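You operate a simulated robot arm through the tools that you are given. There is no shell and no other tool. Be economical: measure what you need, move in short steps, check, and stop when the job is done.

You run a simulated two-armed robot. Do the job below in one go: nothing can be reset, and whatever is moved stays where it is left.

## Task
Put the grey weight on the work top of the tall shelf away on the top of the window bench. Take the cream pad and put it on the right end of the upright's keybed. Take the carton marked "caps" from the carton board of the tall shelf and put it on the bottom board of the tall shelf. Take the sponge on the top of the grey mat and put it away on the work top of the tall shelf. Take the grey block on the front of the pine table and put it away on the lower middle board of the side shelf. Take the orange block on the front of the pine table and put it away on the lower middle board of the side shelf. Put the green pad on the front of the pine table away on the top board of the side shelf. The order is free. Set down upright: carton, sponge.

The check looks at the end state, three seconds after you hand in, the way a careful person would. Anything else that was tipped, shoved, dropped, spilled or broken makes it a failure. A push-on lid holds only when it is set on centred and level and pressed home; a screw cap is set on level and turned clockwise until tight.

## Robot
Two 7-joint arms with fingered hands on one trunk, on a base that drives. Base frame: it is fixed to the floor where the robot stands at the start and does not move with it; the origin is under the middle of the robot, x ahead of it, y to its left, z up. Units: m, degrees, N and s.
The left shoulder is at the start at [0.021, 0.182, 1.525], the right one opposite. With the tool pointing down near the work surface each hand reaches from about 0.1 to 0.5 m from the robot's upright axis, wherever it stands, measured 20 degrees to its own side. Places, roughly: bottom board of the tall shelf (112x22 cm) [0.46, 0.04, 0.12]; carton [0.5, 0.5, 1.75]; cream pad (6x6x4 cm) [0.4, -0.5, 0.9]; green pad (4x4x3 cm) [0.1, 2.7, 0.8]; grey block (2x3x2 cm) [0.2, 2.5, 0.8]; grey weight [0.5, -0.25, 0.75]; lower middle board of the side shelf [0.6, 6, 0.4]; orange block (2x3x4 cm) [0.2, 2.6, 0.8]; right end of the upright's keybed (12x15 cm) [-2.58, -0.66, 0.68]; sponge (5x4x7 cm) [-3.2, 5.8, 0.8]; top board of the side shelf [0.6, 6, 1.2]; top of the window bench [-1.3, 6, 0.8]; work top of the tall shelf (112x24 cm) [0.46, 0.04, 0.86]. Payload 3.8 kg a hand.
The tool frame of a hand sits at the grasp point between the pads (the TCP): z along the fingers, y along the line on which they close. The tips reach 0.03 m beyond it. Largest opening 0.104 m; the body of the gripper starts 0.035 m behind the TCP. The gripper is a hand of 4 fingers: y runs from the thumb to the fingers, the wrist lies at [-0.017, -0.104, -0.178] in the tool frame, and closing takes about 1.5 s.
Orientation is that of the tool frame in the base frame, as [roll, pitch, yaw] about the fixed x, y, z axes, in that order (R = Rz(yaw) Ry(pitch) Rx(roll)). With the fingers straight down and the wrist toward the robot, the tool's x, y and z point along [0, 1, 0], [1, 0, 0] and [0, 0, -1] of the base frame.

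## Interface
- The arms move only by the tool move_arm. It takes "left_series", "right_series" or both (then of equal length, played together; a hand with none holds still); each is a list that holds one entry, the list of rows, each a list of 7 numbers: the turn, a rotation vector about the base's x, y, z in degrees, then the shift along the base's x, y, z in m, then the gripper command, from -1 (fully open) to 1 (shut), values between in proportion. In form: [[[rx, ry, rz, dx, dy, dz, fingers], ...]]. A call has 1 to 8 rows; each row is the pose to reach, as a shift and turn from the pose commanded when the call began. Rows are played at 5 a second. More than 0.05 m and 8.6 degrees between two rows, or a gripper value outside its range, and nothing of the call is played. A pose out of reach is approached as far as the arm can. The call stops where the force on the tool passes 40 N (or 10 N more than at its start, if that is more) or the arm is blocked; 0.2 s more then pass. Each finger travels about 0.072 m/s and halts on what it meets, pressing with about 27 N; the grip force reading is that of the motor and also rises with nothing between the fingers. The clock runs only during rows and for 0.2 s after the last one: add rows that repeat a pose to give the fingers time. It gives the time, the measured TCP pose, the force on the tool (base axes), the opening and the grip force at its end, in the units of the frame above (readings bear some noise), with the torque about the TCP (base axes, N m) and any sound that the robot's microphone picked up.
- Cameras (640 x 400 px; columns grow to the right, rows downward): "scene" is now at [0.1049, 0.004, 1.7369]; the picture's right is [0.05, -1.00, 0.00], its down [-0.24, -0.01, -0.97] and it looks along [0.97, 0.05, -0.24] (base axes); focal length 214 px, centre (320, 200). "left" rides on the left gripper at [-0.066, -0.09, -0.126] in its tool frame; the picture's right is [-0.78, -0.30, 0.56], its down [0.57, -0.70, 0.42] and it looks along [0.26, 0.65, 0.71] (tool axes); focal length 275 px, centre (320, 200). "right" rides on the right gripper at [0.066, -0.09, -0.126] in its tool frame; the picture's right is [-0.78, 0.30, -0.56], its down [-0.57, -0.70, 0.42] and it looks along [-0.26, 0.65, 0.71] (tool axes); focal length 275 px, centre (320, 200). There is no depth. A picture from a camera that has moved, and an enlarged one, comes with that camera's place and axes in the base frame and with its lens.
- capture(camera): a new picture of that camera. It takes no simulated time.
- lift_body(by): slides the trunk up (or, below 0, down) by that many m; the arms and the scene camera ride with it, the base frame stays. It gives what a move gives, with no picture.
- steer(legs): drives the robot by 1 to 6 legs, each [ahead, left, turn to the left] in m, m and degrees, along the robot's own axes; the way and the turn of a leg run together, so that a leg with both is an arc; at most 1.5 m and 180 degrees a leg. The arms and the cameras ride along, it lands a little off, and it stops where it bumps. It gives what a move gives.
- grasp_type(shape, hand): the hand has 4 fingers and takes this shape, open, in about a second: jaw (thumb against the fingers, like two jaws); tri (thumb and two fingers); tip (a fingertip pinch); poke (one finger out to press); point (the index stretched); flat (the hand flat); cup (the hand cupped); fist (a fist). The gripper value then closes the fingers along that shape, each until it touches; the sizes above hold for jaw. It gives what a move gives, with no picture.
- turn_head(pan, tilt): turns the head with the scene camera to pan (to the left, within 86 degrees either way) and tilt (down, from -29 to 69), counted from straight ahead of the robot. It gives what a move gives.
- inspect(camera, box): a new picture of the part [left, top, right, bottom] of that camera's present view, enlarged. It takes no simulated time.
- hand_in(): hands the job in; it is judged then, once.

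Go step by step. Nothing tells you exact positions but the pictures and the camera data: compare them with the known pose of the tool, close in by small moves and look again before you grip or let go. The budget is 207 turns and 194 pictures, counting those below and the enlarged ones. Unless the task says otherwise, let go and move clear before handing in, and close with one line.

The tools are called after "Call:" by a JSON object that holds its "op" and its "data". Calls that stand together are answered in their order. move_arm: Moves the arms, as the interface text tells. Its arguments: {"type":"object","properties":{"left_series":{"type":"array","items":{"type":"array","items":{"type":"array","items":{"type":"number"}}}},"right_series":{"type":"array","items":{"type":"array","items":{"type":"array","items":{"type":"number"}}}}},"required":[]} The other tools are called the same way: lift_body (by) slides the trunk up or down; grasp_type (shape, hand) gives the hand a shape; steer (legs) drives the base; turn_head (pan, tilt) turns the head that bears the scene camera; capture (camera) takes a picture; inspect (camera, box) takes an enlarged picture of a part of a camera's view; hand_in () hands the job in.

At the start:

```text
time_s: 0.0
left_ee_pos: [0.4183, 0.2346, 0.9994]
left_tool_rot: [180.0, 0.0, 90.0]
left_ft_force: [0.3, -0.1, 0.2]
left_ft_torque: [0.01, -0.02, 0.0]
left_opening: 0.1038
left_finger_force: 0.1
left_shape: jaw
right_ee_pos: [0.2935, -0.0535, 1.8007]
right_tool_rot: [-179.9, -0.1, 90.0]
right_ft_force: [-0.6, 1.2, -0.1]
right_ft_torque: [-0.01, -0.02, -0.03]
right_opening: 0.1036
right_finger_force: 0.1
right_shape: jaw
trunk travel left (down, up): [-0.675, 0.081]
robot x, y, heading: [-0.0028, -0.0013, 0.1]
head pan, tilt: [2.8, 14.0]
```

scene: 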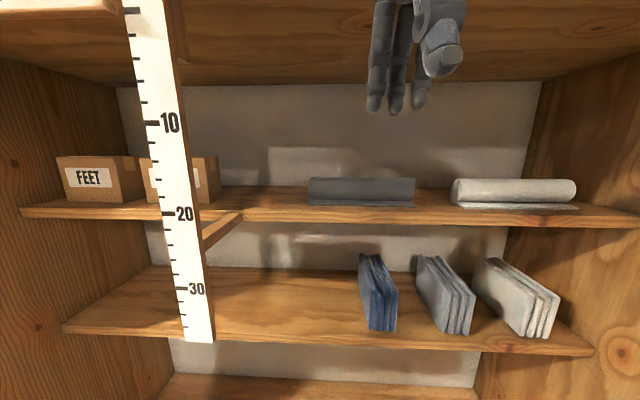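
right: 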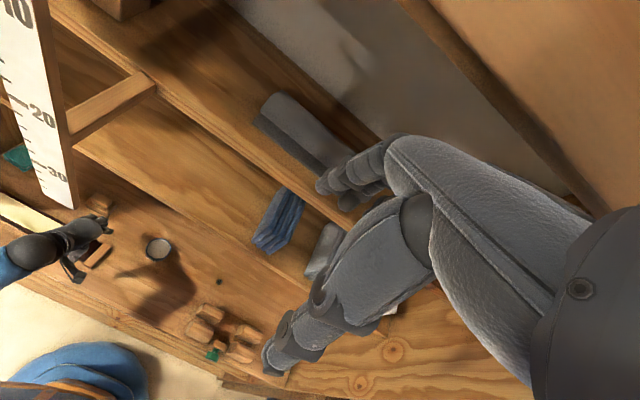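
left: 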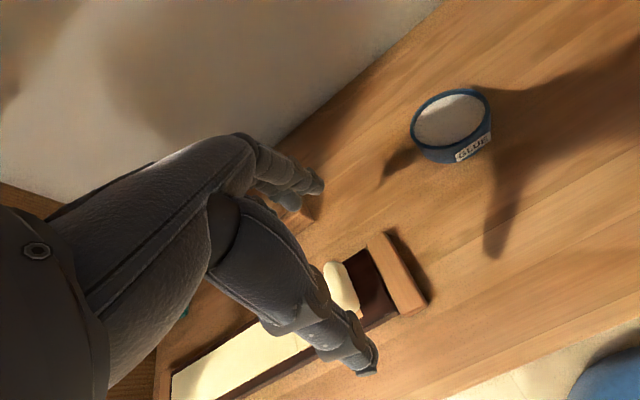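

I see the tall shelf ahead, with boards above the work top. I'll look down and to the sides first to locate the things.

Call:
{"op": "turn_head", "data": {"pan": 0, "tilt": 60}}

Call:
{"op": "capture", "data": {"camera": "scene"}}

Call:
{"op": "turn_head", "data": {"pan": 45, "tilt": 5}}

Call:
{"op": "capture", "data": {"camera": "scene"}}

Call:
{"op": "turn_head", "data": {"pan": -45, "tilt": 40}}

Call:
{"op": "capture", "data": {"camera": "scene"}}

```text
time_s: 1.1
left_ee_pos: [0.4185, 0.2332, 0.9998]
left_tool_rot: [-180.0, 0.0, 90.0]
left_ft_force: [0.4, 0.6, 0.8]
left_ft_torque: [-0.02, -0.01, -0.01]
left_opening: 0.1038
left_finger_force: 0.1
left_shape: jaw
right_ee_pos: [0.2935, -0.0534, 1.7993]
right_tool_rot: [-179.9, 0.0, 89.9]
right_ft_force: [0.1, 0.3, -0.2]
right_ft_torque: [-0.03, -0.01, 0.02]
right_opening: 0.1034
right_finger_force: 0.0
right_shape: jaw
trunk travel left (down, up): [-0.675, 0.081]
robot x, y, heading: [-0.001, 0.0001, -0.2]
head pan, tilt: [0.0, 60.0]
```

```text
190 pictures are left
camera scene: at [0.0783, -0.0006, 1.6691], right [0.0, -1.0, 0.0], down [-0.87, 0.0, -0.5], along [0.5, 0.0, -0.87], focal length 214 px, centre (320, 200)
```

scene: 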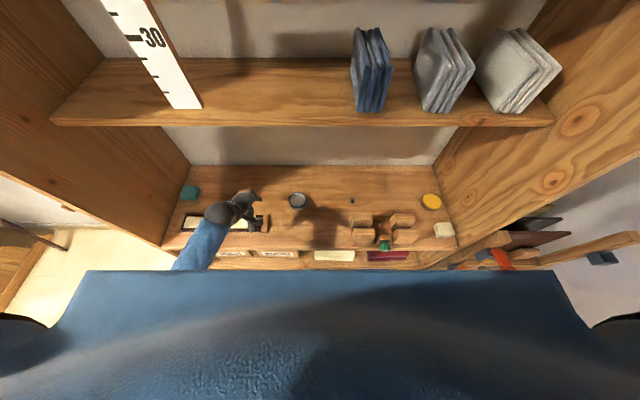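

```text
time_s: 2.4
left_ee_pos: [0.4188, 0.234, 1.0006]
left_tool_rot: [179.9, 0.0, 90.1]
left_ft_force: [0.5, -0.6, 0.2]
left_ft_torque: [0.0, 0.03, 0.03]
left_opening: 0.1036
left_finger_force: 0.1
left_shape: jaw
right_ee_pos: [0.2931, -0.0527, 1.8009]
right_tool_rot: [180.0, 0.0, 89.9]
right_ft_force: [0.2, 0.0, -0.6]
right_ft_torque: [0.01, 0.0, -0.01]
right_opening: 0.1037
right_finger_force: 0.1
right_shape: jaw
trunk travel left (down, up): [-0.675, 0.081]
robot x, y, heading: [0.0001, 0.0016, -0.1]
head pan, tilt: [45.0, 5.0]
```

```text
189 pictures are left
camera scene: at [0.0766, 0.0643, 1.7515], right [0.71, -0.71, 0.0], down [-0.06, -0.06, -1.0], along [0.7, 0.7, -0.09], focal length 214 px, centre (320, 200)
```

scene: 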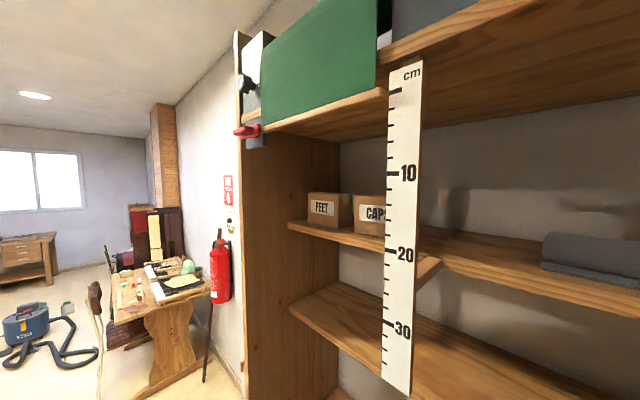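

```text
time_s: 4.0
left_ee_pos: [0.418, 0.2348, 0.9995]
left_tool_rot: [180.0, -0.1, 90.0]
left_ft_force: [0.4, 1.0, -0.8]
left_ft_torque: [0.01, -0.01, 0.02]
left_opening: 0.1038
left_finger_force: 0.2
left_shape: jaw
right_ee_pos: [0.2941, -0.0533, 1.7987]
right_tool_rot: [179.9, -0.1, 90.0]
right_ft_force: [0.1, 0.3, -0.7]
right_ft_torque: [0.0, -0.03, 0.02]
right_opening: 0.1035
right_finger_force: 0.1
right_shape: jaw
trunk travel left (down, up): [-0.675, 0.081]
robot x, y, heading: [-0.0006, 0.0003, -0.0]
head pan, tilt: [-45.0, 40.0]
```

```text
188 pictures are left
camera scene: at [0.0718, -0.0606, 1.6958], right [-0.71, -0.71, 0.0], down [-0.45, 0.45, -0.77], along [0.54, -0.54, -0.64], focal length 214 px, centre (320, 200)
```

scene: 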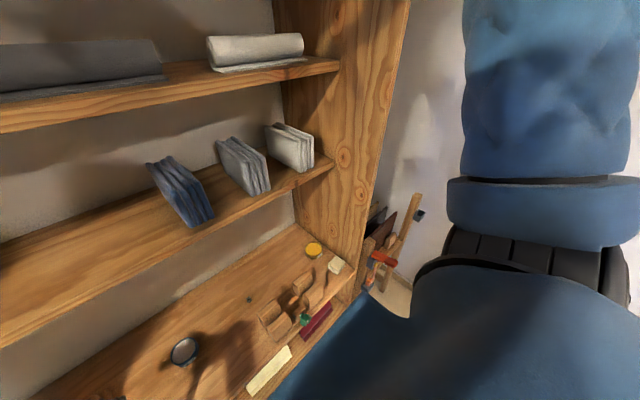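

The work top carries trays and small things. I'll zoom on it.

Call:
{"op": "turn_head", "data": {"pan": -15, "tilt": 60}}

Call:
{"op": "inspect", "data": {"camera": "scene", "box": [140, 150, 400, 312]}}

Call:
{"op": "inspect", "data": {"camera": "scene", "box": [280, 120, 500, 257]}}

```text
time_s: 5.0
left_ee_pos: [0.4202, 0.2352, 0.9992]
left_tool_rot: [180.0, 0.0, 90.0]
left_ft_force: [0.8, 0.5, 1.1]
left_ft_torque: [0.0, 0.0, 0.0]
left_opening: 0.1036
left_finger_force: 0.1
left_shape: jaw
right_ee_pos: [0.2931, -0.0525, 1.7994]
right_tool_rot: [-180.0, 0.1, 89.9]
right_ft_force: [-0.4, -0.2, 0.3]
right_ft_torque: [0.01, -0.01, -0.01]
right_opening: 0.1036
right_finger_force: 0.2
right_shape: jaw
trunk travel left (down, up): [-0.675, 0.081]
robot x, y, heading: [-0.0007, -0.003, 0.2]
head pan, tilt: [-15.0, 60.0]
```

```text
2.46 times, centred on (270, 231) of scene
camera zoom: at [0.076, -0.0179, 1.6691], right [-0.26, -0.97, 0.0], down [-0.84, 0.22, -0.5], along [0.48, -0.13, -0.87], focal length 528 px, centre (443, 124)
```

zoom: 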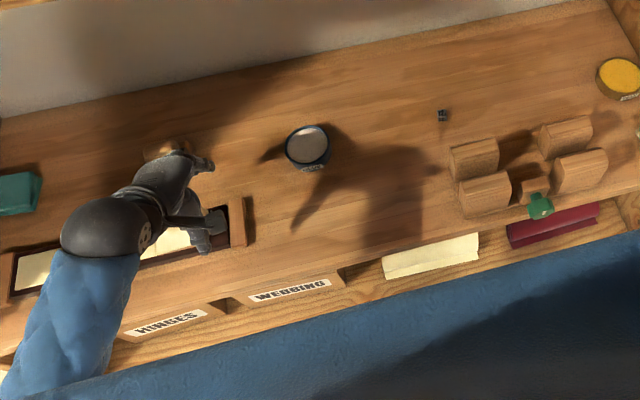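

```text
2.91 times, centred on (390, 188) of scene
camera zoom: at [0.076, -0.0179, 1.6691], right [-0.26, -0.97, 0.0], down [-0.84, 0.22, -0.5], along [0.48, -0.13, -0.87], focal length 624 px, centre (116, 234)
```

zoom: 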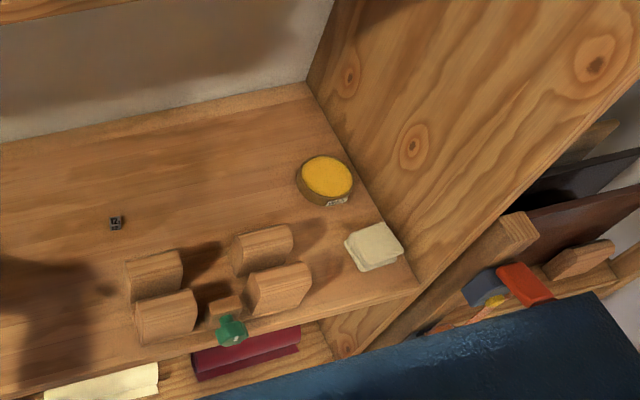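

The grey weight seems tiny, near the middle of the work top, with the cream pad at the right front corner. Now I look at the cartons and the boards.

Call:
{"op": "turn_head", "data": {"pan": 40, "tilt": 10}}

Call:
{"op": "inspect", "data": {"camera": "scene", "box": [230, 100, 470, 250]}}

Call:
{"op": "inspect", "data": {"camera": "right", "box": [100, 200, 320, 338]}}

Call:
{"op": "turn_head", "data": {"pan": 0, "tilt": -20}}

Call:
{"op": "capture", "data": {"camera": "scene"}}

```text
time_s: 6.2
left_ee_pos: [0.4184, 0.2336, 0.9991]
left_tool_rot: [179.9, 0.0, 90.0]
left_ft_force: [-0.1, 1.0, 0.1]
left_ft_torque: [-0.01, -0.01, 0.01]
left_opening: 0.1038
left_finger_force: 0.0
left_shape: jaw
right_ee_pos: [0.293, -0.052, 1.8002]
right_tool_rot: [180.0, 0.0, 90.1]
right_ft_force: [0.5, -0.1, 0.4]
right_ft_torque: [0.0, 0.0, 0.01]
right_opening: 0.1036
right_finger_force: 0.1
right_shape: jaw
trunk travel left (down, up): [-0.675, 0.081]
robot x, y, heading: [-0.0044, -0.0007, -0.2]
head pan, tilt: [40.0, 10.0]
```

```text
2.67 times, centred on (350, 175) of scene
camera zoom: at [0.0829, 0.0591, 1.7434], right [0.64, -0.77, 0.0], down [-0.13, -0.11, -0.98], along [0.75, 0.63, -0.17], focal length 572 px, centre (240, 267)
```

zoom: 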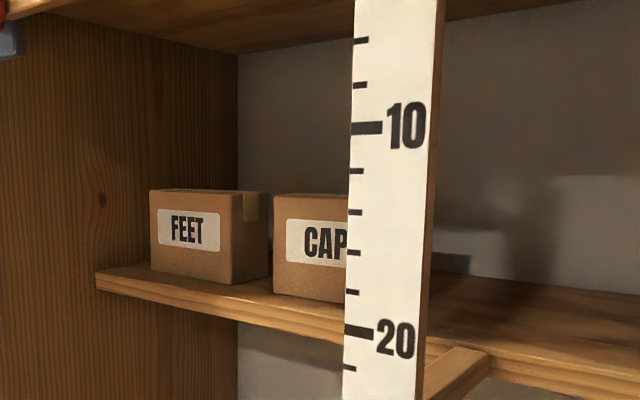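

```text
2.90 times, centred on (210, 269) of right
camera zoom: at [0.2042, 0.0131, 1.9249], right [0.3, -0.78, 0.56], down [-0.7, -0.57, -0.42], along [0.65, -0.26, -0.71], focal length 798 px, centre (639, 0)
```

zoom: 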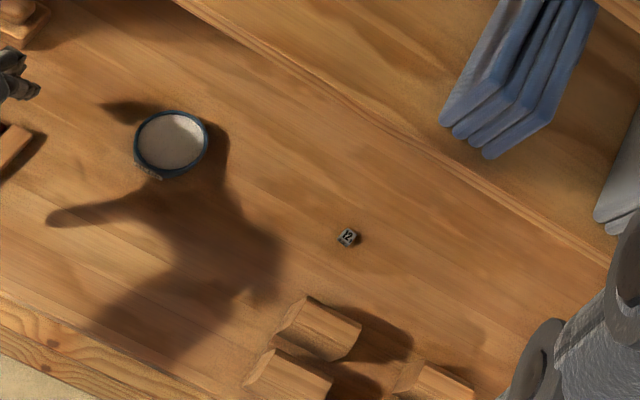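

```text
time_s: 7.3
left_ee_pos: [0.4183, 0.2333, 0.9989]
left_tool_rot: [180.0, 0.0, 90.0]
left_ft_force: [0.5, 0.4, -0.3]
left_ft_torque: [-0.02, 0.02, -0.01]
left_opening: 0.1037
left_finger_force: 0.1
left_shape: jaw
right_ee_pos: [0.2933, -0.0536, 1.799]
right_tool_rot: [180.0, 0.0, 90.1]
right_ft_force: [-0.4, -0.5, -0.3]
right_ft_torque: [-0.02, -0.01, -0.01]
right_opening: 0.1038
right_finger_force: 0.1
right_shape: jaw
trunk travel left (down, up): [-0.675, 0.081]
robot x, y, heading: [-0.0011, 0.0025, 0.0]
head pan, tilt: [0.0, -20.0]
```

```text
183 pictures are left
camera scene: at [0.0877, -0.0005, 1.7887], right [0.0, -1.0, 0.0], down [0.34, 0.0, -0.94], along [0.94, 0.0, 0.34], focal length 214 px, centre (320, 200)
```

scene: 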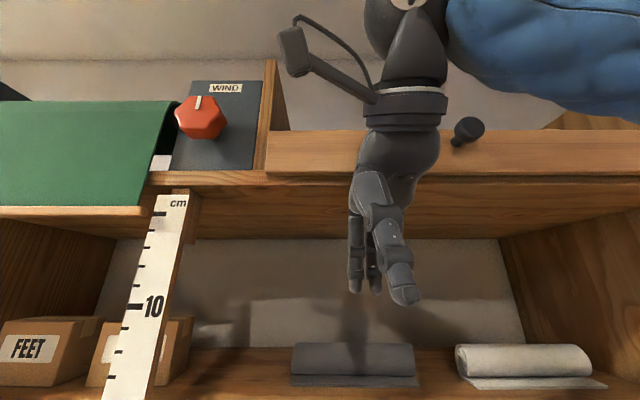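

The weight is a ~12 mm cube at about (0.54, -0.14, 0.866). The cartons are on the board at z≈1.63 with a ruler hanging in front. I'll back off and look at the whole shelf, including the bottom board.

Call:
{"op": "steer", "data": {"legs": [[-0.6, 0, 0]]}}

Call:
{"op": "turn_head", "data": {"pan": 0, "tilt": 45}}

Call:
{"op": "capture", "data": {"camera": "scene"}}

Call:
{"op": "turn_head", "data": {"pan": 10, "tilt": 5}}

Call:
{"op": "capture", "data": {"camera": "scene"}}

Call:
{"op": "turn_head", "data": {"pan": 80, "tilt": 15}}

Call:
{"op": "capture", "data": {"camera": "scene"}}

Call:
{"op": "turn_head", "data": {"pan": -80, "tilt": 25}}

Call:
{"op": "capture", "data": {"camera": "scene"}}

```text
time_s: 10.7
left_ee_pos: [-0.1864, 0.2349, 1.0001]
left_tool_rot: [-180.0, 0.0, 90.5]
left_ft_force: [1.1, 0.2, 0.0]
left_ft_torque: [-0.02, -0.01, -0.01]
left_opening: 0.1037
left_finger_force: 0.0
left_shape: jaw
right_ee_pos: [-0.3076, -0.0529, 1.7993]
right_tool_rot: [-179.9, 0.0, 90.6]
right_ft_force: [-0.5, -0.3, -0.1]
right_ft_torque: [-0.01, 0.02, -0.01]
right_opening: 0.1035
right_finger_force: 0.0
right_shape: jaw
trunk travel left (down, up): [-0.675, 0.081]
robot x, y, heading: [-0.6018, -0.0004, 1.0]
head pan, tilt: [0.0, -20.0]
```

```text
time_s: 12.0
left_ee_pos: [-0.1861, 0.2349, 1.0001]
left_tool_rot: [180.0, 0.0, 90.6]
left_ft_force: [-1.5, 0.1, 0.2]
left_ft_torque: [-0.03, 0.0, 0.0]
left_opening: 0.1036
left_finger_force: 0.0
left_shape: jaw
right_ee_pos: [-0.3079, -0.0533, 1.7992]
right_tool_rot: [179.9, 0.0, 90.5]
right_ft_force: [0.9, -0.9, 0.6]
right_ft_torque: [0.0, -0.01, 0.0]
right_opening: 0.1035
right_finger_force: 0.1
right_shape: jaw
trunk travel left (down, up): [-0.675, 0.081]
robot x, y, heading: [-0.5975, -0.0047, 0.9]
head pan, tilt: [0.0, 45.0]
```

```text
182 pictures are left
camera scene: at [-0.509, -0.0024, 1.6886], right [0.01, -1.0, 0.0], down [-0.71, -0.01, -0.71], along [0.71, 0.01, -0.71], focal length 214 px, centre (320, 200)
```

scene: 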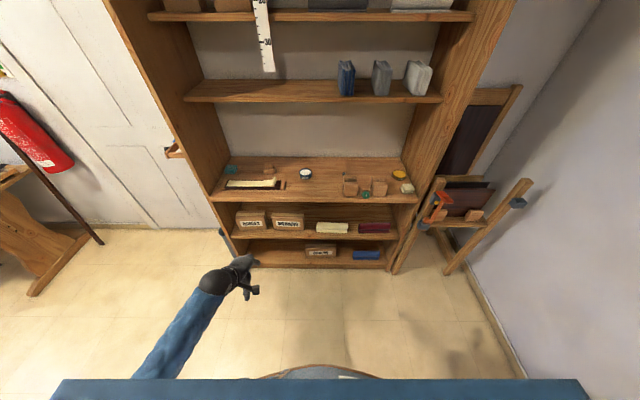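

```text
time_s: 13.1
left_ee_pos: [-0.1858, 0.2344, 0.9997]
left_tool_rot: [180.0, 0.0, 90.5]
left_ft_force: [0.3, -0.1, 0.1]
left_ft_torque: [0.02, 0.02, 0.0]
left_opening: 0.1037
left_finger_force: 0.0
left_shape: jaw
right_ee_pos: [-0.3084, -0.053, 1.8007]
right_tool_rot: [-179.9, 0.0, 90.6]
right_ft_force: [-0.2, 0.2, -0.2]
right_ft_torque: [-0.01, -0.03, 0.01]
right_opening: 0.1037
right_finger_force: 0.0
right_shape: jaw
trunk travel left (down, up): [-0.675, 0.081]
robot x, y, heading: [-0.6002, -0.0025, 0.4]
head pan, tilt: [10.0, 5.0]
```

```text
181 pictures are left
camera scene: at [-0.5, 0.0137, 1.7515], right [0.18, -0.98, 0.0], down [-0.09, -0.02, -1.0], along [0.98, 0.18, -0.09], focal length 214 px, centre (320, 200)
```

scene: 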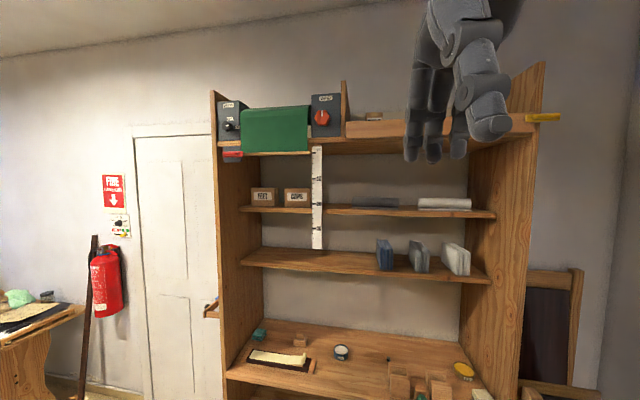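

```text
time_s: 14.5
left_ee_pos: [-0.1842, 0.2354, 1.0005]
left_tool_rot: [-180.0, 0.0, 90.5]
left_ft_force: [0.3, 0.8, 0.3]
left_ft_torque: [0.03, 0.0, 0.03]
left_opening: 0.1037
left_finger_force: 0.2
left_shape: jaw
right_ee_pos: [-0.3078, -0.0532, 1.8002]
right_tool_rot: [180.0, 0.0, 90.4]
right_ft_force: [-0.2, -0.3, 0.7]
right_ft_torque: [0.03, -0.01, 0.01]
right_opening: 0.1035
right_finger_force: 0.1
right_shape: jaw
trunk travel left (down, up): [-0.675, 0.081]
robot x, y, heading: [-0.6011, -0.0041, 0.6]
head pan, tilt: [80.0, 15.0]
```

```text
180 pictures are left
camera scene: at [-0.5748, 0.0891, 1.7353], right [0.99, -0.17, 0.0], down [-0.04, -0.26, -0.97], along [0.16, 0.95, -0.26], focal length 214 px, centre (320, 200)
```

scene: 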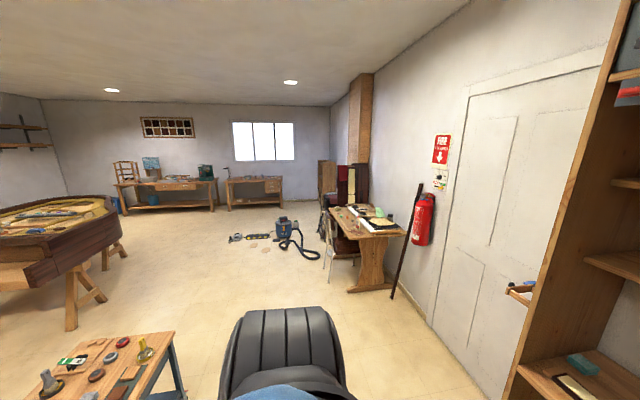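

```text
time_s: 17.0
left_ee_pos: [-0.1855, 0.2354, 1.0005]
left_tool_rot: [179.9, 0.0, 90.5]
left_ft_force: [-0.6, 0.5, -0.6]
left_ft_torque: [-0.03, 0.02, 0.03]
left_opening: 0.1038
left_finger_force: 0.1
left_shape: jaw
right_ee_pos: [-0.3068, -0.0538, 1.8014]
right_tool_rot: [180.0, 0.0, 90.5]
right_ft_force: [0.3, -0.2, -0.3]
right_ft_torque: [0.02, -0.01, -0.02]
right_opening: 0.1039
right_finger_force: 0.0
right_shape: jaw
trunk travel left (down, up): [-0.675, 0.081]
robot x, y, heading: [-0.6043, -0.0032, 0.4]
head pan, tilt: [-80.0, 25.0]
```

```text
179 pictures are left
camera scene: at [-0.5734, -0.0936, 1.7191], right [-0.98, -0.18, 0.0], down [-0.08, 0.42, -0.91], along [0.17, -0.89, -0.42], focal length 214 px, centre (320, 200)
```

scene: 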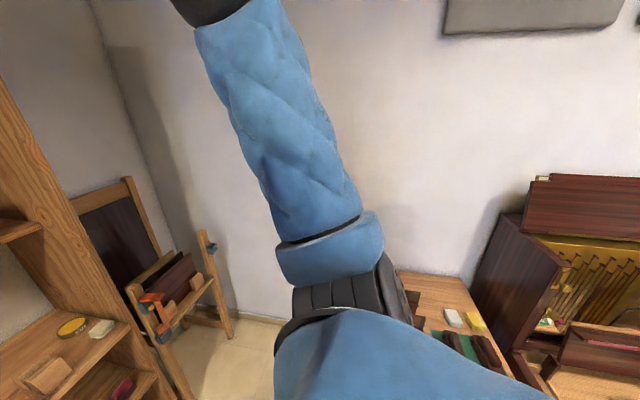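

I see the shelf's layout: bottom board has one carton and a blue book, its left end looks free. I look closer at the cartons and the bottom.

Call:
{"op": "turn_head", "data": {"pan": 15, "tilt": 5}}

Call:
{"op": "inspect", "data": {"camera": "scene", "box": [240, 130, 400, 230]}}

Call:
{"op": "turn_head", "data": {"pan": 15, "tilt": 50}}

Call:
{"op": "inspect", "data": {"camera": "scene", "box": [240, 120, 480, 270]}}

```text
time_s: 18.7
left_ee_pos: [-0.1847, 0.2353, 1.0004]
left_tool_rot: [180.0, 0.0, 90.6]
left_ft_force: [0.3, -0.6, 0.8]
left_ft_torque: [-0.01, -0.01, 0.0]
left_opening: 0.1038
left_finger_force: 0.1
left_shape: jaw
right_ee_pos: [-0.3084, -0.0529, 1.8]
right_tool_rot: [-180.0, 0.0, 90.5]
right_ft_force: [-0.8, -0.5, 0.3]
right_ft_torque: [-0.01, -0.03, 0.02]
right_opening: 0.1036
right_finger_force: 0.0
right_shape: jaw
trunk travel left (down, up): [-0.675, 0.081]
robot x, y, heading: [-0.601, 0.0001, 0.6]
head pan, tilt: [15.0, 5.0]
```

```text
4.00 times, centred on (320, 180) of scene
camera zoom: at [-0.5017, 0.0214, 1.7515], right [0.27, -0.96, 0.0], down [-0.08, -0.02, -1.0], along [0.96, 0.27, -0.09], focal length 858 px, centre (320, 280)
```

zoom: 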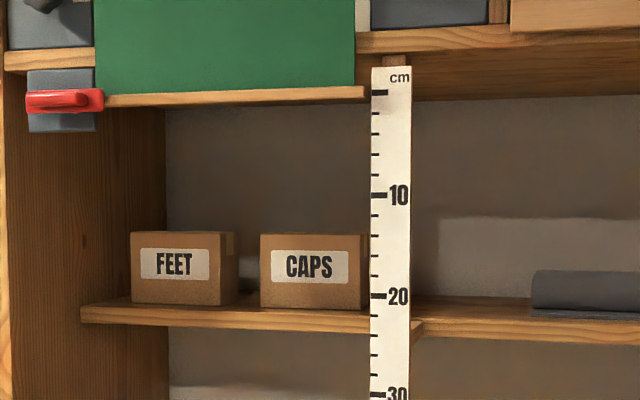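

```text
time_s: 19.8
left_ee_pos: [-0.1844, 0.2355, 0.9988]
left_tool_rot: [-180.0, -0.1, 90.5]
left_ft_force: [0.5, -0.3, -0.1]
left_ft_torque: [-0.01, 0.01, 0.03]
left_opening: 0.1037
left_finger_force: 0.0
left_shape: jaw
right_ee_pos: [-0.3069, -0.0537, 1.8]
right_tool_rot: [-180.0, 0.0, 90.5]
right_ft_force: [-0.4, 0.3, -0.7]
right_ft_torque: [-0.01, -0.02, 0.01]
right_opening: 0.1036
right_finger_force: 0.1
right_shape: jaw
trunk travel left (down, up): [-0.675, 0.081]
robot x, y, heading: [-0.601, -0.0043, 0.7]
head pan, tilt: [15.0, 50.0]
```

```text
2.67 times, centred on (360, 195) of scene
camera zoom: at [-0.516, 0.0175, 1.6817], right [0.27, -0.96, 0.0], down [-0.74, -0.2, -0.64], along [0.62, 0.17, -0.77], focal length 572 px, centre (213, 213)
```

zoom: 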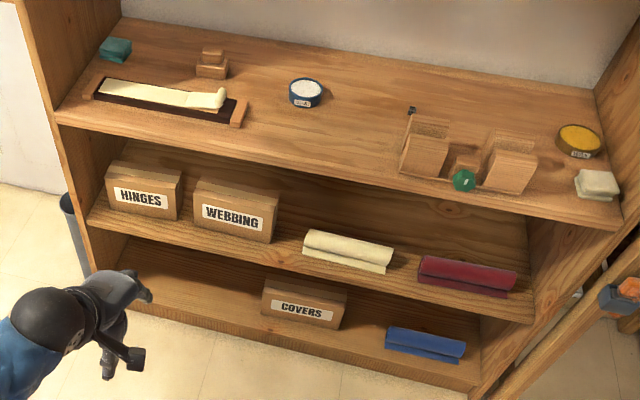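

The carton (≈13 wide × ~7 deep × 9 high) will be taken from its right end with the right hand fingers pointing left, clear of the ruler. I turn the right hand that way here in the open, and pull the left hand in.

Call:
{"op": "move_arm", "data": {"right_series": [[[8.5, 0, 0, 0, 0, 0, -1], [17, 0, 0, 0, 0, 0, -1], [25.5, 0, 0, 0, 0, -0.01, -1], [34, 0, 0, 0, 0, -0.02, -1], [42.5, 0, 0, 0, 0, -0.03, -1]]], "left_series": [[[0, 0, 0, -0.04, 0, 0, -1], [0, 0, 0, -0.08, 0, 0, -1], [0, 0, 0, -0.12, 0, 0, -1], [0, 0, 0, -0.15, 0, 0, -1], [0, 0, 0, -0.15, 0, 0, -1]]]}}

Call:
{"op": "move_arm", "data": {"right_series": [[[8.5, 0, 0, 0, 0, 0, -1], [17, 0, 0, 0, 0, 0, -1], [25.5, 0, 0, 0, 0, 0, -1], [34, 0, 0, 0, 0, 0, -1], [40, 0, 0, 0, 0, 0, -1], [40, 0, 0, 0, 0, 0, -1]]]}}

Call:
{"op": "turn_head", "data": {"pan": 0, "tilt": 5}}

Call:
{"op": "capture", "data": {"camera": "scene"}}

Call:
{"op": "capture", "data": {"camera": "right"}}

```text
time_s: 21.0
left_ee_pos: [-0.3357, 0.2341, 0.9988]
left_tool_rot: [-179.9, 0.1, 90.5]
left_ft_force: [0.1, -0.3, -0.6]
left_ft_torque: [0.02, 0.01, 0.02]
left_opening: 0.1034
left_finger_force: 0.0
left_shape: jaw
right_ee_pos: [-0.3056, -0.0544, 1.7694]
right_tool_rot: [179.8, -42.6, 90.5]
right_ft_force: [0.1, -0.5, 0.2]
right_ft_torque: [-0.04, 0.01, 0.02]
right_opening: 0.1039
right_finger_force: 0.0
right_shape: jaw
trunk travel left (down, up): [-0.675, 0.081]
robot x, y, heading: [-0.6027, -0.0035, 0.5]
head pan, tilt: [15.0, 50.0]
```

```text
time_s: 22.4
left_ee_pos: [-0.3361, 0.2357, 0.9995]
left_tool_rot: [-180.0, 0.0, 90.5]
left_ft_force: [-0.2, -0.1, -0.4]
left_ft_torque: [-0.01, -0.01, -0.05]
left_opening: 0.1039
left_finger_force: 0.1
left_shape: jaw
right_ee_pos: [-0.3093, -0.0518, 1.7706]
right_tool_rot: [176.6, -82.5, 93.4]
right_ft_force: [0.1, -0.4, -0.3]
right_ft_torque: [-0.01, -0.02, -0.02]
right_opening: 0.1037
right_finger_force: 0.0
right_shape: jaw
trunk travel left (down, up): [-0.675, 0.081]
robot x, y, heading: [-0.6035, -0.0007, 0.7]
head pan, tilt: [15.0, 50.0]
```

```text
time_s: 23.5
left_ee_pos: [-0.3354, 0.2349, 0.9984]
left_tool_rot: [179.9, 0.0, 90.5]
left_ft_force: [0.6, 0.2, 0.4]
left_ft_torque: [-0.02, 0.01, 0.01]
left_opening: 0.1038
left_finger_force: 0.1
left_shape: jaw
right_ee_pos: [-0.3096, -0.0527, 1.7711]
right_tool_rot: [176.0, -82.5, 94.0]
right_ft_force: [0.8, 0.6, 0.0]
right_ft_torque: [0.01, 0.04, 0.0]
right_opening: 0.1038
right_finger_force: 0.1
right_shape: jaw
trunk travel left (down, up): [-0.675, 0.081]
robot x, y, heading: [-0.6043, -0.0015, 0.6]
head pan, tilt: [0.0, 5.0]
```

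```text
176 pictures are left
camera scene: at [-0.4985, -0.0023, 1.7515], right [0.01, -1.0, 0.0], down [-0.09, 0.0, -1.0], along [1.0, 0.01, -0.09], focal length 214 px, centre (320, 200)
```

scene: 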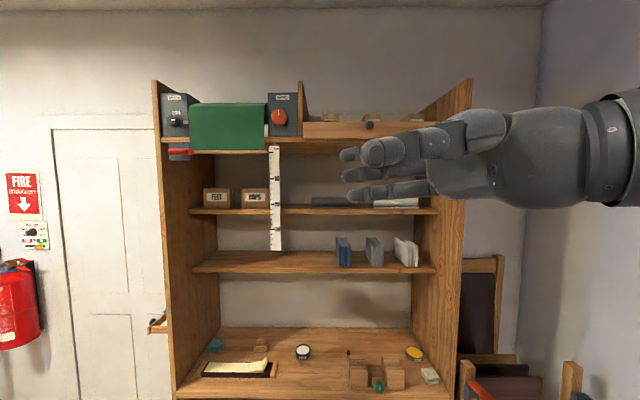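

```text
175 pictures are left
camera right: at [-0.3984, -0.1685, 1.8505], right [0.3, -0.65, -0.69], down [-0.7, 0.35, -0.63], along [0.65, 0.67, -0.35], focal length 275 px, centre (320, 200)
```

right: 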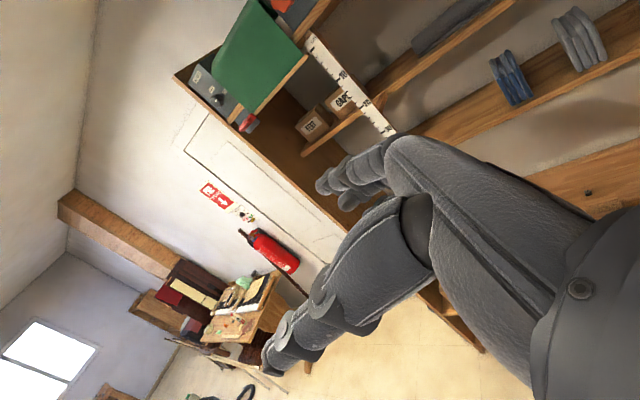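

The hand is ready. I drive back to the shelf slightly to the right.

Call:
{"op": "steer", "data": {"legs": [[0.58, -0.08, 0]]}}

Call:
{"op": "move_arm", "data": {"right_series": [[[0, 0, 0, 0.05, 0, 0, -1], [0, 0, 0, 0.1, 0, 0, -1], [0, 0, 0, 0.15, 0, 0, -1]]]}}

Call:
{"op": "turn_head", "data": {"pan": 15, "tilt": 5}}

Call:
{"op": "capture", "data": {"camera": "scene"}}

Call:
{"op": "capture", "data": {"camera": "right"}}

```text
time_s: 26.9
left_ee_pos: [0.2513, 0.1621, 0.9986]
left_tool_rot: [180.0, 0.0, 90.6]
left_ft_force: [0.6, -0.5, 0.1]
left_ft_torque: [0.0, -0.02, -0.01]
left_opening: 0.1036
left_finger_force: 0.0
left_shape: jaw
right_ee_pos: [0.2782, -0.1256, 1.77]
right_tool_rot: [176.2, -82.5, 94.0]
right_ft_force: [-0.5, -0.4, 0.2]
right_ft_torque: [0.01, 0.04, -0.01]
right_opening: 0.1037
right_finger_force: 0.1
right_shape: jaw
trunk travel left (down, up): [-0.675, 0.081]
robot x, y, heading: [-0.0113, -0.0757, 0.6]
head pan, tilt: [0.0, 5.0]
```

```text
time_s: 27.7
left_ee_pos: [0.2524, 0.1625, 0.9984]
left_tool_rot: [-180.0, 0.0, 90.6]
left_ft_force: [-0.9, 0.5, 0.1]
left_ft_torque: [0.0, -0.04, 0.01]
left_opening: 0.1036
left_finger_force: 0.0
left_shape: jaw
right_ee_pos: [0.4313, -0.1258, 1.7695]
right_tool_rot: [176.8, -82.5, 93.3]
right_ft_force: [0.1, -0.2, -0.5]
right_ft_torque: [-0.03, -0.02, 0.0]
right_opening: 0.1039
right_finger_force: 0.0
right_shape: jaw
trunk travel left (down, up): [-0.675, 0.081]
robot x, y, heading: [-0.0139, -0.0752, 0.5]
head pan, tilt: [0.0, 5.0]
```

```text
time_s: 28.4
left_ee_pos: [0.2515, 0.1607, 0.999]
left_tool_rot: [-180.0, 0.0, 90.6]
left_ft_force: [-0.4, 0.3, 0.8]
left_ft_torque: [-0.03, -0.01, -0.03]
left_opening: 0.1036
left_finger_force: 0.2
left_shape: jaw
right_ee_pos: [0.4281, -0.1267, 1.7692]
right_tool_rot: [176.0, -82.5, 94.1]
right_ft_force: [0.3, -1.0, 0.6]
right_ft_torque: [0.05, 0.0, 0.0]
right_opening: 0.1041
right_finger_force: 0.1
right_shape: jaw
trunk travel left (down, up): [-0.675, 0.081]
robot x, y, heading: [-0.0155, -0.0769, 0.6]
head pan, tilt: [15.0, 5.0]
```

```text
174 pictures are left
camera scene: at [0.0848, -0.0526, 1.7516], right [0.27, -0.96, 0.0], down [-0.08, -0.02, -1.0], along [0.96, 0.27, -0.09], focal length 214 px, centre (320, 200)
```

scene: 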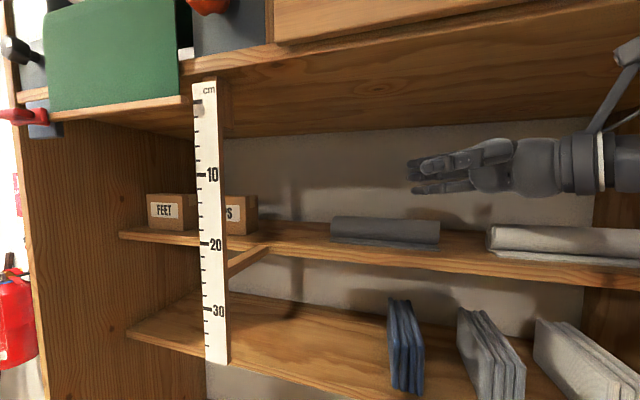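

```text
173 pictures are left
camera right: at [0.3385, -0.2424, 1.8509], right [0.3, -0.65, -0.69], down [-0.7, 0.34, -0.63], along [0.65, 0.68, -0.35], focal length 275 px, centre (320, 200)
```

right: 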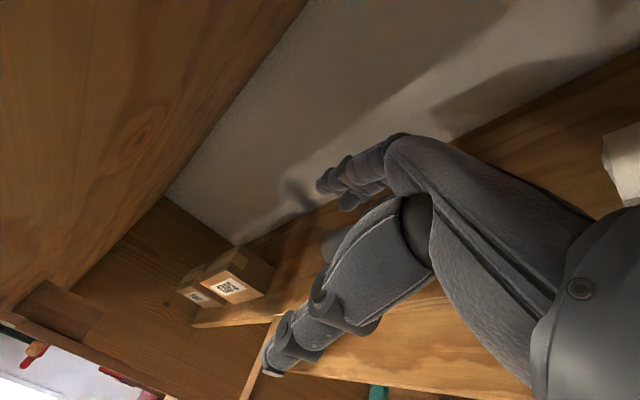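

The hand sits between the boards, above the rolls, and its camera sees the end of the carton. I zoom in to measure it.

Call:
{"op": "inspect", "data": {"camera": "right", "box": [140, 210, 332, 330]}}

Call:
{"op": "inspect", "data": {"camera": "scene", "box": [110, 130, 370, 292]}}

```text
3.33 times, centred on (236, 270) of right
camera zoom: at [0.3385, -0.2424, 1.8509], right [0.3, -0.65, -0.69], down [-0.7, 0.34, -0.63], along [0.65, 0.68, -0.35], focal length 918 px, centre (600, -33)
```

zoom: 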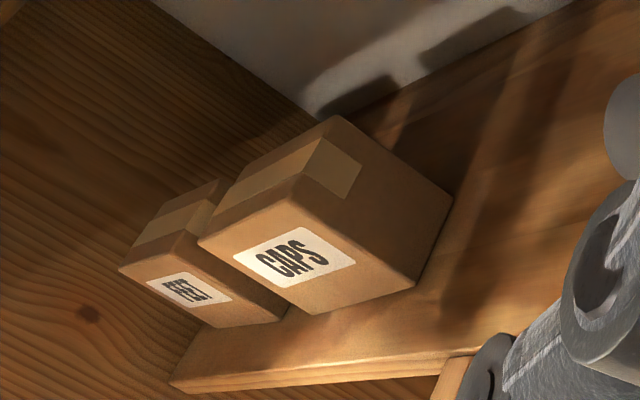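

```text
2.46 times, centred on (240, 211) of scene
camera zoom: at [0.0848, -0.0526, 1.7516], right [0.27, -0.96, 0.0], down [-0.08, -0.02, -1.0], along [0.96, 0.27, -0.09], focal length 528 px, centre (517, 173)
```

zoom: 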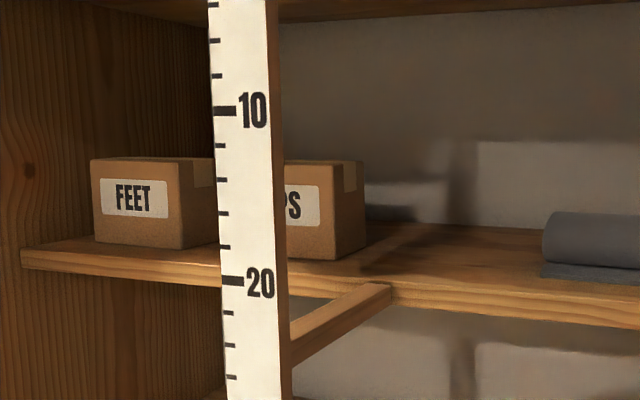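

The carton spans about x 0.522–0.588, y 0.258–0.387, z 1.62–1.71. I move the hand back into the shelf and left behind the ruler.

Call:
{"op": "move_arm", "data": {"right_series": [[[0, 0, 0, 0.045, 0, 0, -1], [0, 0, 0, 0.09, 0, 0, -1], [0, 0, 0, 0.125, 0, 0, -1], [0, 0, 0, 0.125, 0.045, 0, -1], [0, 0, 0, 0.125, 0.09, 0, -1], [0, 0, 0, 0.125, 0.135, 0, -1], [0, 0, 0, 0.125, 0.18, 0, -1], [0, 0, 0, 0.125, 0.22, 0, -1]]]}}

Call:
{"op": "capture", "data": {"camera": "scene"}}

Call:
{"op": "capture", "data": {"camera": "right"}}

```text
time_s: 30.2
left_ee_pos: [0.2507, 0.1636, 0.9991]
left_tool_rot: [180.0, 0.1, 90.6]
left_ft_force: [0.3, -0.5, 0.0]
left_ft_torque: [-0.04, 0.01, 0.0]
left_opening: 0.1038
left_finger_force: 0.0
left_shape: jaw
right_ee_pos: [0.5541, 0.0949, 1.7706]
right_tool_rot: [176.0, -82.4, 94.1]
right_ft_force: [1.0, 1.2, -0.2]
right_ft_torque: [-0.04, -0.02, -0.01]
right_opening: 0.1037
right_finger_force: 0.1
right_shape: jaw
trunk travel left (down, up): [-0.675, 0.081]
robot x, y, heading: [-0.0142, -0.0764, 0.7]
head pan, tilt: [15.0, 5.0]
```

```text
170 pictures are left
camera scene: at [0.0848, -0.0503, 1.7515], right [0.27, -0.96, 0.0], down [-0.08, -0.02, -1.0], along [0.96, 0.27, -0.09], focal length 214 px, centre (320, 200)
```

scene: 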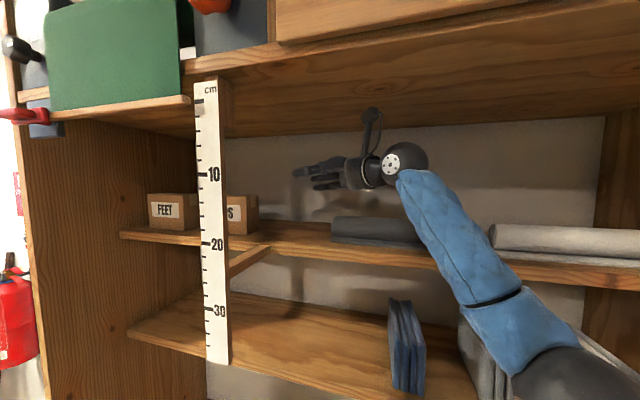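

```text
169 pictures are left
camera right: at [0.4638, -0.021, 1.8503], right [0.3, -0.65, -0.69], down [-0.7, 0.34, -0.63], along [0.65, 0.67, -0.35], focal length 275 px, centre (320, 200)
```

right: 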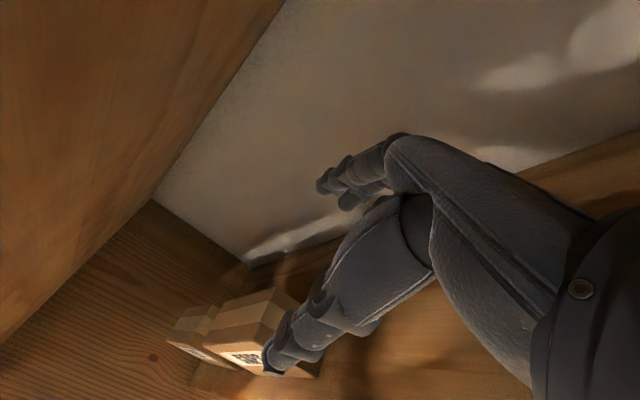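

The forearm rises over the board's edge, so I tilt the hand more from above and raise the trunk while lowering the hand, to keep the forearm clear.

Call:
{"op": "move_arm", "data": {"right_series": [[[-4, 0, 0, 0, 0, -0.02, -1], [-8, 0, 0, 0, 0, -0.03, -1], [-12, 0, 0, 0, 0, -0.04, -1], [-16, 0, 0, 0, 0, -0.05, -1]]]}}

Call:
{"op": "lift_body", "data": {"by": 0.04}}

Call:
{"op": "move_arm", "data": {"right_series": [[[0, 0, 0, 0, 0, -0.02, -1], [0, 0, 0, 0, 0, -0.04, -1]]]}}

Call:
{"op": "lift_body", "data": {"by": 0.035}}

Call:
{"op": "capture", "data": {"camera": "scene"}}

Call:
{"op": "capture", "data": {"camera": "right"}}

```text
time_s: 31.2
left_ee_pos: [0.2512, 0.1607, 1.0]
left_tool_rot: [-180.0, 0.0, 90.6]
left_ft_force: [0.1, 0.4, 0.0]
left_ft_torque: [-0.01, -0.02, 0.0]
left_opening: 0.1038
left_finger_force: 0.1
left_shape: jaw
right_ee_pos: [0.5544, 0.0941, 1.7197]
right_tool_rot: [178.7, -66.3, 91.5]
right_ft_force: [0.8, 0.4, -0.7]
right_ft_torque: [-0.02, -0.02, -0.02]
right_opening: 0.1039
right_finger_force: 0.1
right_shape: jaw
trunk travel left (down, up): [-0.675, 0.081]
robot x, y, heading: [-0.013, -0.0772, 0.7]
head pan, tilt: [15.0, 5.0]
```

```text
time_s: 32.1
left_ee_pos: [0.2502, 0.1628, 1.039]
left_tool_rot: [-180.0, -0.1, 90.7]
left_ft_force: [0.6, 0.0, 0.3]
left_ft_torque: [-0.03, 0.0, -0.01]
left_opening: 0.1037
left_finger_force: 0.0
left_shape: jaw
right_ee_pos: [0.5542, 0.0946, 1.7583]
right_tool_rot: [179.1, -66.5, 91.1]
right_ft_force: [0.9, -0.1, 0.4]
right_ft_torque: [-0.02, 0.0, 0.01]
right_opening: 0.104
right_finger_force: 0.0
right_shape: jaw
trunk travel left (down, up): [-0.715, 0.041]
robot x, y, heading: [-0.0126, -0.0755, 0.7]
head pan, tilt: [15.0, 5.0]
```

```text
time_s: 32.7
left_ee_pos: [0.2511, 0.163, 1.0379]
left_tool_rot: [179.9, 0.0, 90.6]
left_ft_force: [-0.5, 0.7, 0.1]
left_ft_torque: [0.01, -0.01, 0.0]
left_opening: 0.1034
left_finger_force: 0.1
left_shape: jaw
right_ee_pos: [0.5546, 0.0937, 1.7191]
right_tool_rot: [178.7, -66.5, 91.4]
right_ft_force: [0.5, -0.5, -0.7]
right_ft_torque: [0.01, 0.02, -0.03]
right_opening: 0.1039
right_finger_force: 0.1
right_shape: jaw
trunk travel left (down, up): [-0.715, 0.041]
robot x, y, heading: [-0.0139, -0.0779, 0.3]
head pan, tilt: [15.0, 5.0]
```

```text
time_s: 33.5
left_ee_pos: [0.2522, 0.1613, 1.0743]
left_tool_rot: [179.9, 0.0, 90.6]
left_ft_force: [-0.3, -0.3, 0.2]
left_ft_torque: [0.03, 0.01, -0.03]
left_opening: 0.1039
left_finger_force: 0.0
left_shape: jaw
right_ee_pos: [0.5536, 0.0953, 1.7544]
right_tool_rot: [179.0, -66.5, 91.1]
right_ft_force: [-0.2, -1.0, 0.4]
right_ft_torque: [0.01, -0.01, -0.04]
right_opening: 0.1038
right_finger_force: 0.3
right_shape: jaw
trunk travel left (down, up): [-0.75, 0.006]
robot x, y, heading: [-0.0159, -0.0769, 0.7]
head pan, tilt: [15.0, 5.0]
```

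```text
168 pictures are left
camera scene: at [0.0842, -0.0521, 1.8264], right [0.27, -0.96, 0.0], down [-0.08, -0.02, -1.0], along [0.96, 0.27, -0.09], focal length 214 px, centre (320, 200)
```

scene: 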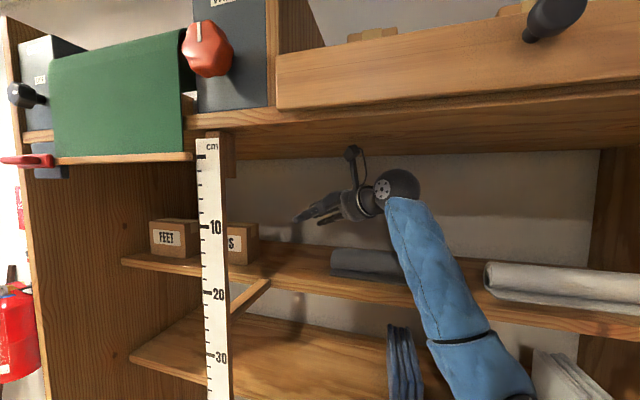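

```text
167 pictures are left
camera right: at [0.4641, 0.0049, 1.8642], right [0.3, -0.82, -0.49], down [-0.7, 0.16, -0.7], along [0.65, 0.55, -0.52], focal length 275 px, centre (320, 200)
```

right: 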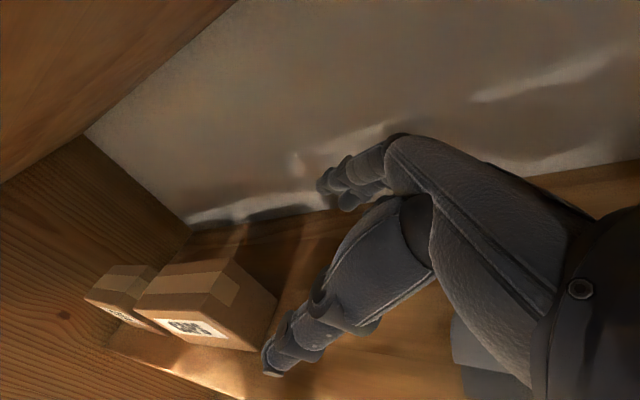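

Clear so far. I slide left, lower to grasp height, then advance around the carton's end.

Call:
{"op": "move_arm", "data": {"right_series": [[[0, 0, 0, 0, 0.04, -0.01, -1], [0, 0, 0, 0, 0.08, -0.01, -1], [0, 0, 0, 0, 0.1, -0.025, -1], [0, 0, 0, 0, 0.1, -0.045, -1], [0, 0, 0, 0, 0.1, -0.064, -1], [0, 0, 0, 0, 0.1, -0.064, -1]]]}}

Call:
{"op": "capture", "data": {"camera": "scene"}}

Call:
{"op": "capture", "data": {"camera": "right"}}

```text
time_s: 34.9
left_ee_pos: [0.2504, 0.1613, 1.0739]
left_tool_rot: [-179.9, -0.1, 90.6]
left_ft_force: [0.2, 0.2, 0.3]
left_ft_torque: [-0.03, 0.0, -0.01]
left_opening: 0.1037
left_finger_force: 0.1
left_shape: jaw
right_ee_pos: [0.5549, 0.1942, 1.6905]
right_tool_rot: [178.9, -66.6, 91.3]
right_ft_force: [0.4, -0.7, -0.9]
right_ft_torque: [0.0, -0.02, -0.05]
right_opening: 0.1039
right_finger_force: 0.2
right_shape: jaw
trunk travel left (down, up): [-0.75, 0.006]
robot x, y, heading: [-0.0154, -0.0727, 0.5]
head pan, tilt: [15.0, 5.0]
```

```text
166 pictures are left
camera scene: at [0.084, -0.0523, 1.8265], right [0.27, -0.96, 0.0], down [-0.08, -0.02, -1.0], along [0.96, 0.27, -0.09], focal length 214 px, centre (320, 200)
```

scene: 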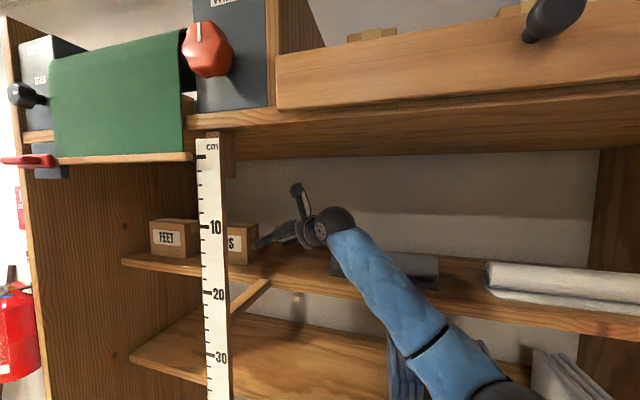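

```text
165 pictures are left
camera right: at [0.4641, 0.1049, 1.8005], right [0.3, -0.82, -0.49], down [-0.7, 0.16, -0.7], along [0.65, 0.55, -0.52], focal length 275 px, centre (320, 200)
```

right: 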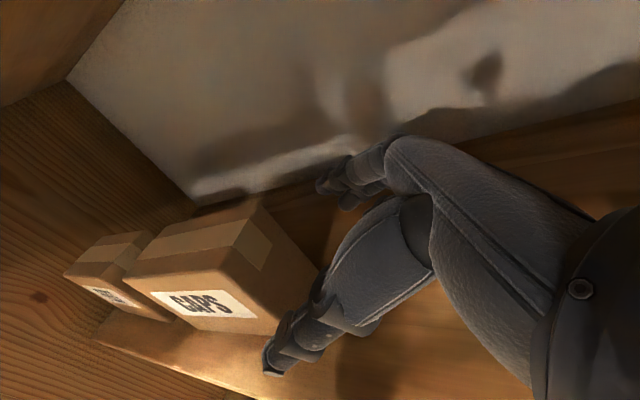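

The carton's end lies between thumb and fingers. I advance.

Call:
{"op": "move_arm", "data": {"right_series": [[[0, 0, 0, 0, 0.03, 0, -1], [0, 0, 0, 0, 0.055, 0, -1], [0, 0, 0, 0, 0.08, 0, -1], [0, 0, 0, 0, 0.08, 0, -1]]]}}

Call:
{"op": "capture", "data": {"camera": "right"}}

Call:
{"op": "inspect", "data": {"camera": "scene", "box": [140, 150, 380, 300]}}

```text
time_s: 35.9
left_ee_pos: [0.2522, 0.1625, 1.073]
left_tool_rot: [180.0, -0.1, 90.6]
left_ft_force: [-0.9, 0.9, 0.0]
left_ft_torque: [0.0, 0.0, 0.01]
left_opening: 0.1035
left_finger_force: 0.0
left_shape: jaw
right_ee_pos: [0.5396, 0.2445, 1.6981]
right_tool_rot: [179.0, -66.6, 91.2]
right_ft_force: [-0.2, 0.0, 0.1]
right_ft_torque: [0.03, 0.02, -0.03]
right_opening: 0.1037
right_finger_force: 0.1
right_shape: jaw
right hand out of reach, approached as far as the arm can: row 2, 3, 4
trunk travel left (down, up): [-0.75, 0.006]
robot x, y, heading: [-0.0142, -0.0749, 0.5]
head pan, tilt: [15.0, 5.0]
```

```text
164 pictures are left
camera right: at [0.451, 0.1547, 1.8075], right [0.3, -0.82, -0.49], down [-0.7, 0.16, -0.7], along [0.65, 0.55, -0.52], focal length 275 px, centre (320, 200)
```

right: 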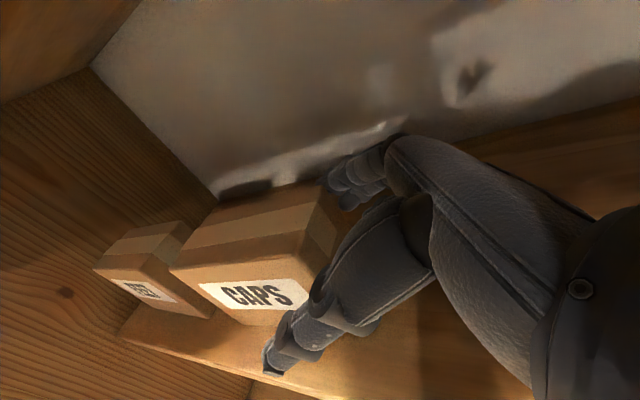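

```text
2.67 times, centred on (260, 225) of scene
camera zoom: at [0.0845, -0.0518, 1.8264], right [0.27, -0.96, 0.0], down [-0.08, -0.02, -1.0], along [0.96, 0.27, -0.09], focal length 572 px, centre (480, 133)
```

zoom: 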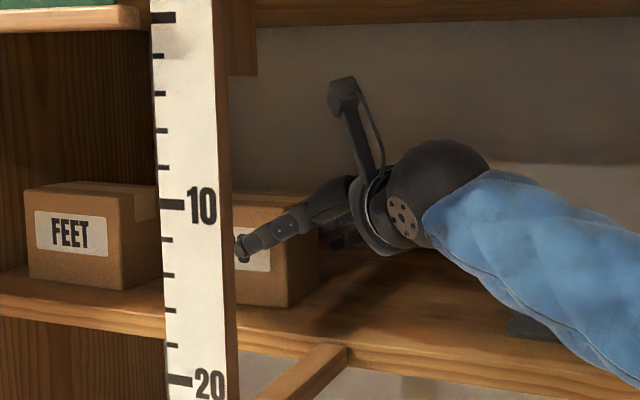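

The arm is at its reach limit; I shift the base ahead and left a bit.

Call:
{"op": "steer", "data": {"legs": [[0.02, 0, 0], [0, 0.035, 0]]}}

Call:
{"op": "capture", "data": {"camera": "right"}}

```text
time_s: 37.1
left_ee_pos: [0.2695, 0.1929, 1.0736]
left_tool_rot: [179.9, -0.2, 90.6]
left_ft_force: [0.1, -0.8, 0.1]
left_ft_torque: [0.01, 0.0, -0.01]
left_opening: 0.1035
left_finger_force: 0.0
left_shape: jaw
right_ee_pos: [0.5591, 0.2705, 1.6999]
right_tool_rot: [179.0, -66.8, 91.0]
right_ft_force: [1.0, -2.2, 1.3]
right_ft_torque: [0.01, -0.04, 0.01]
right_opening: 0.104
right_finger_force: 0.0
right_shape: jaw
trunk travel left (down, up): [-0.75, 0.006]
robot x, y, heading: [0.0039, -0.0412, 0.6]
head pan, tilt: [15.0, 5.0]
```

```text
162 pictures are left
camera right: at [0.4696, 0.1809, 1.8088], right [0.3, -0.82, -0.49], down [-0.7, 0.16, -0.7], along [0.65, 0.55, -0.52], focal length 275 px, centre (320, 200)
```

right: 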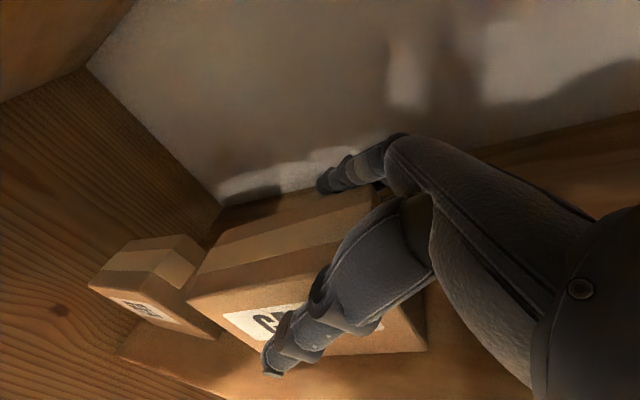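

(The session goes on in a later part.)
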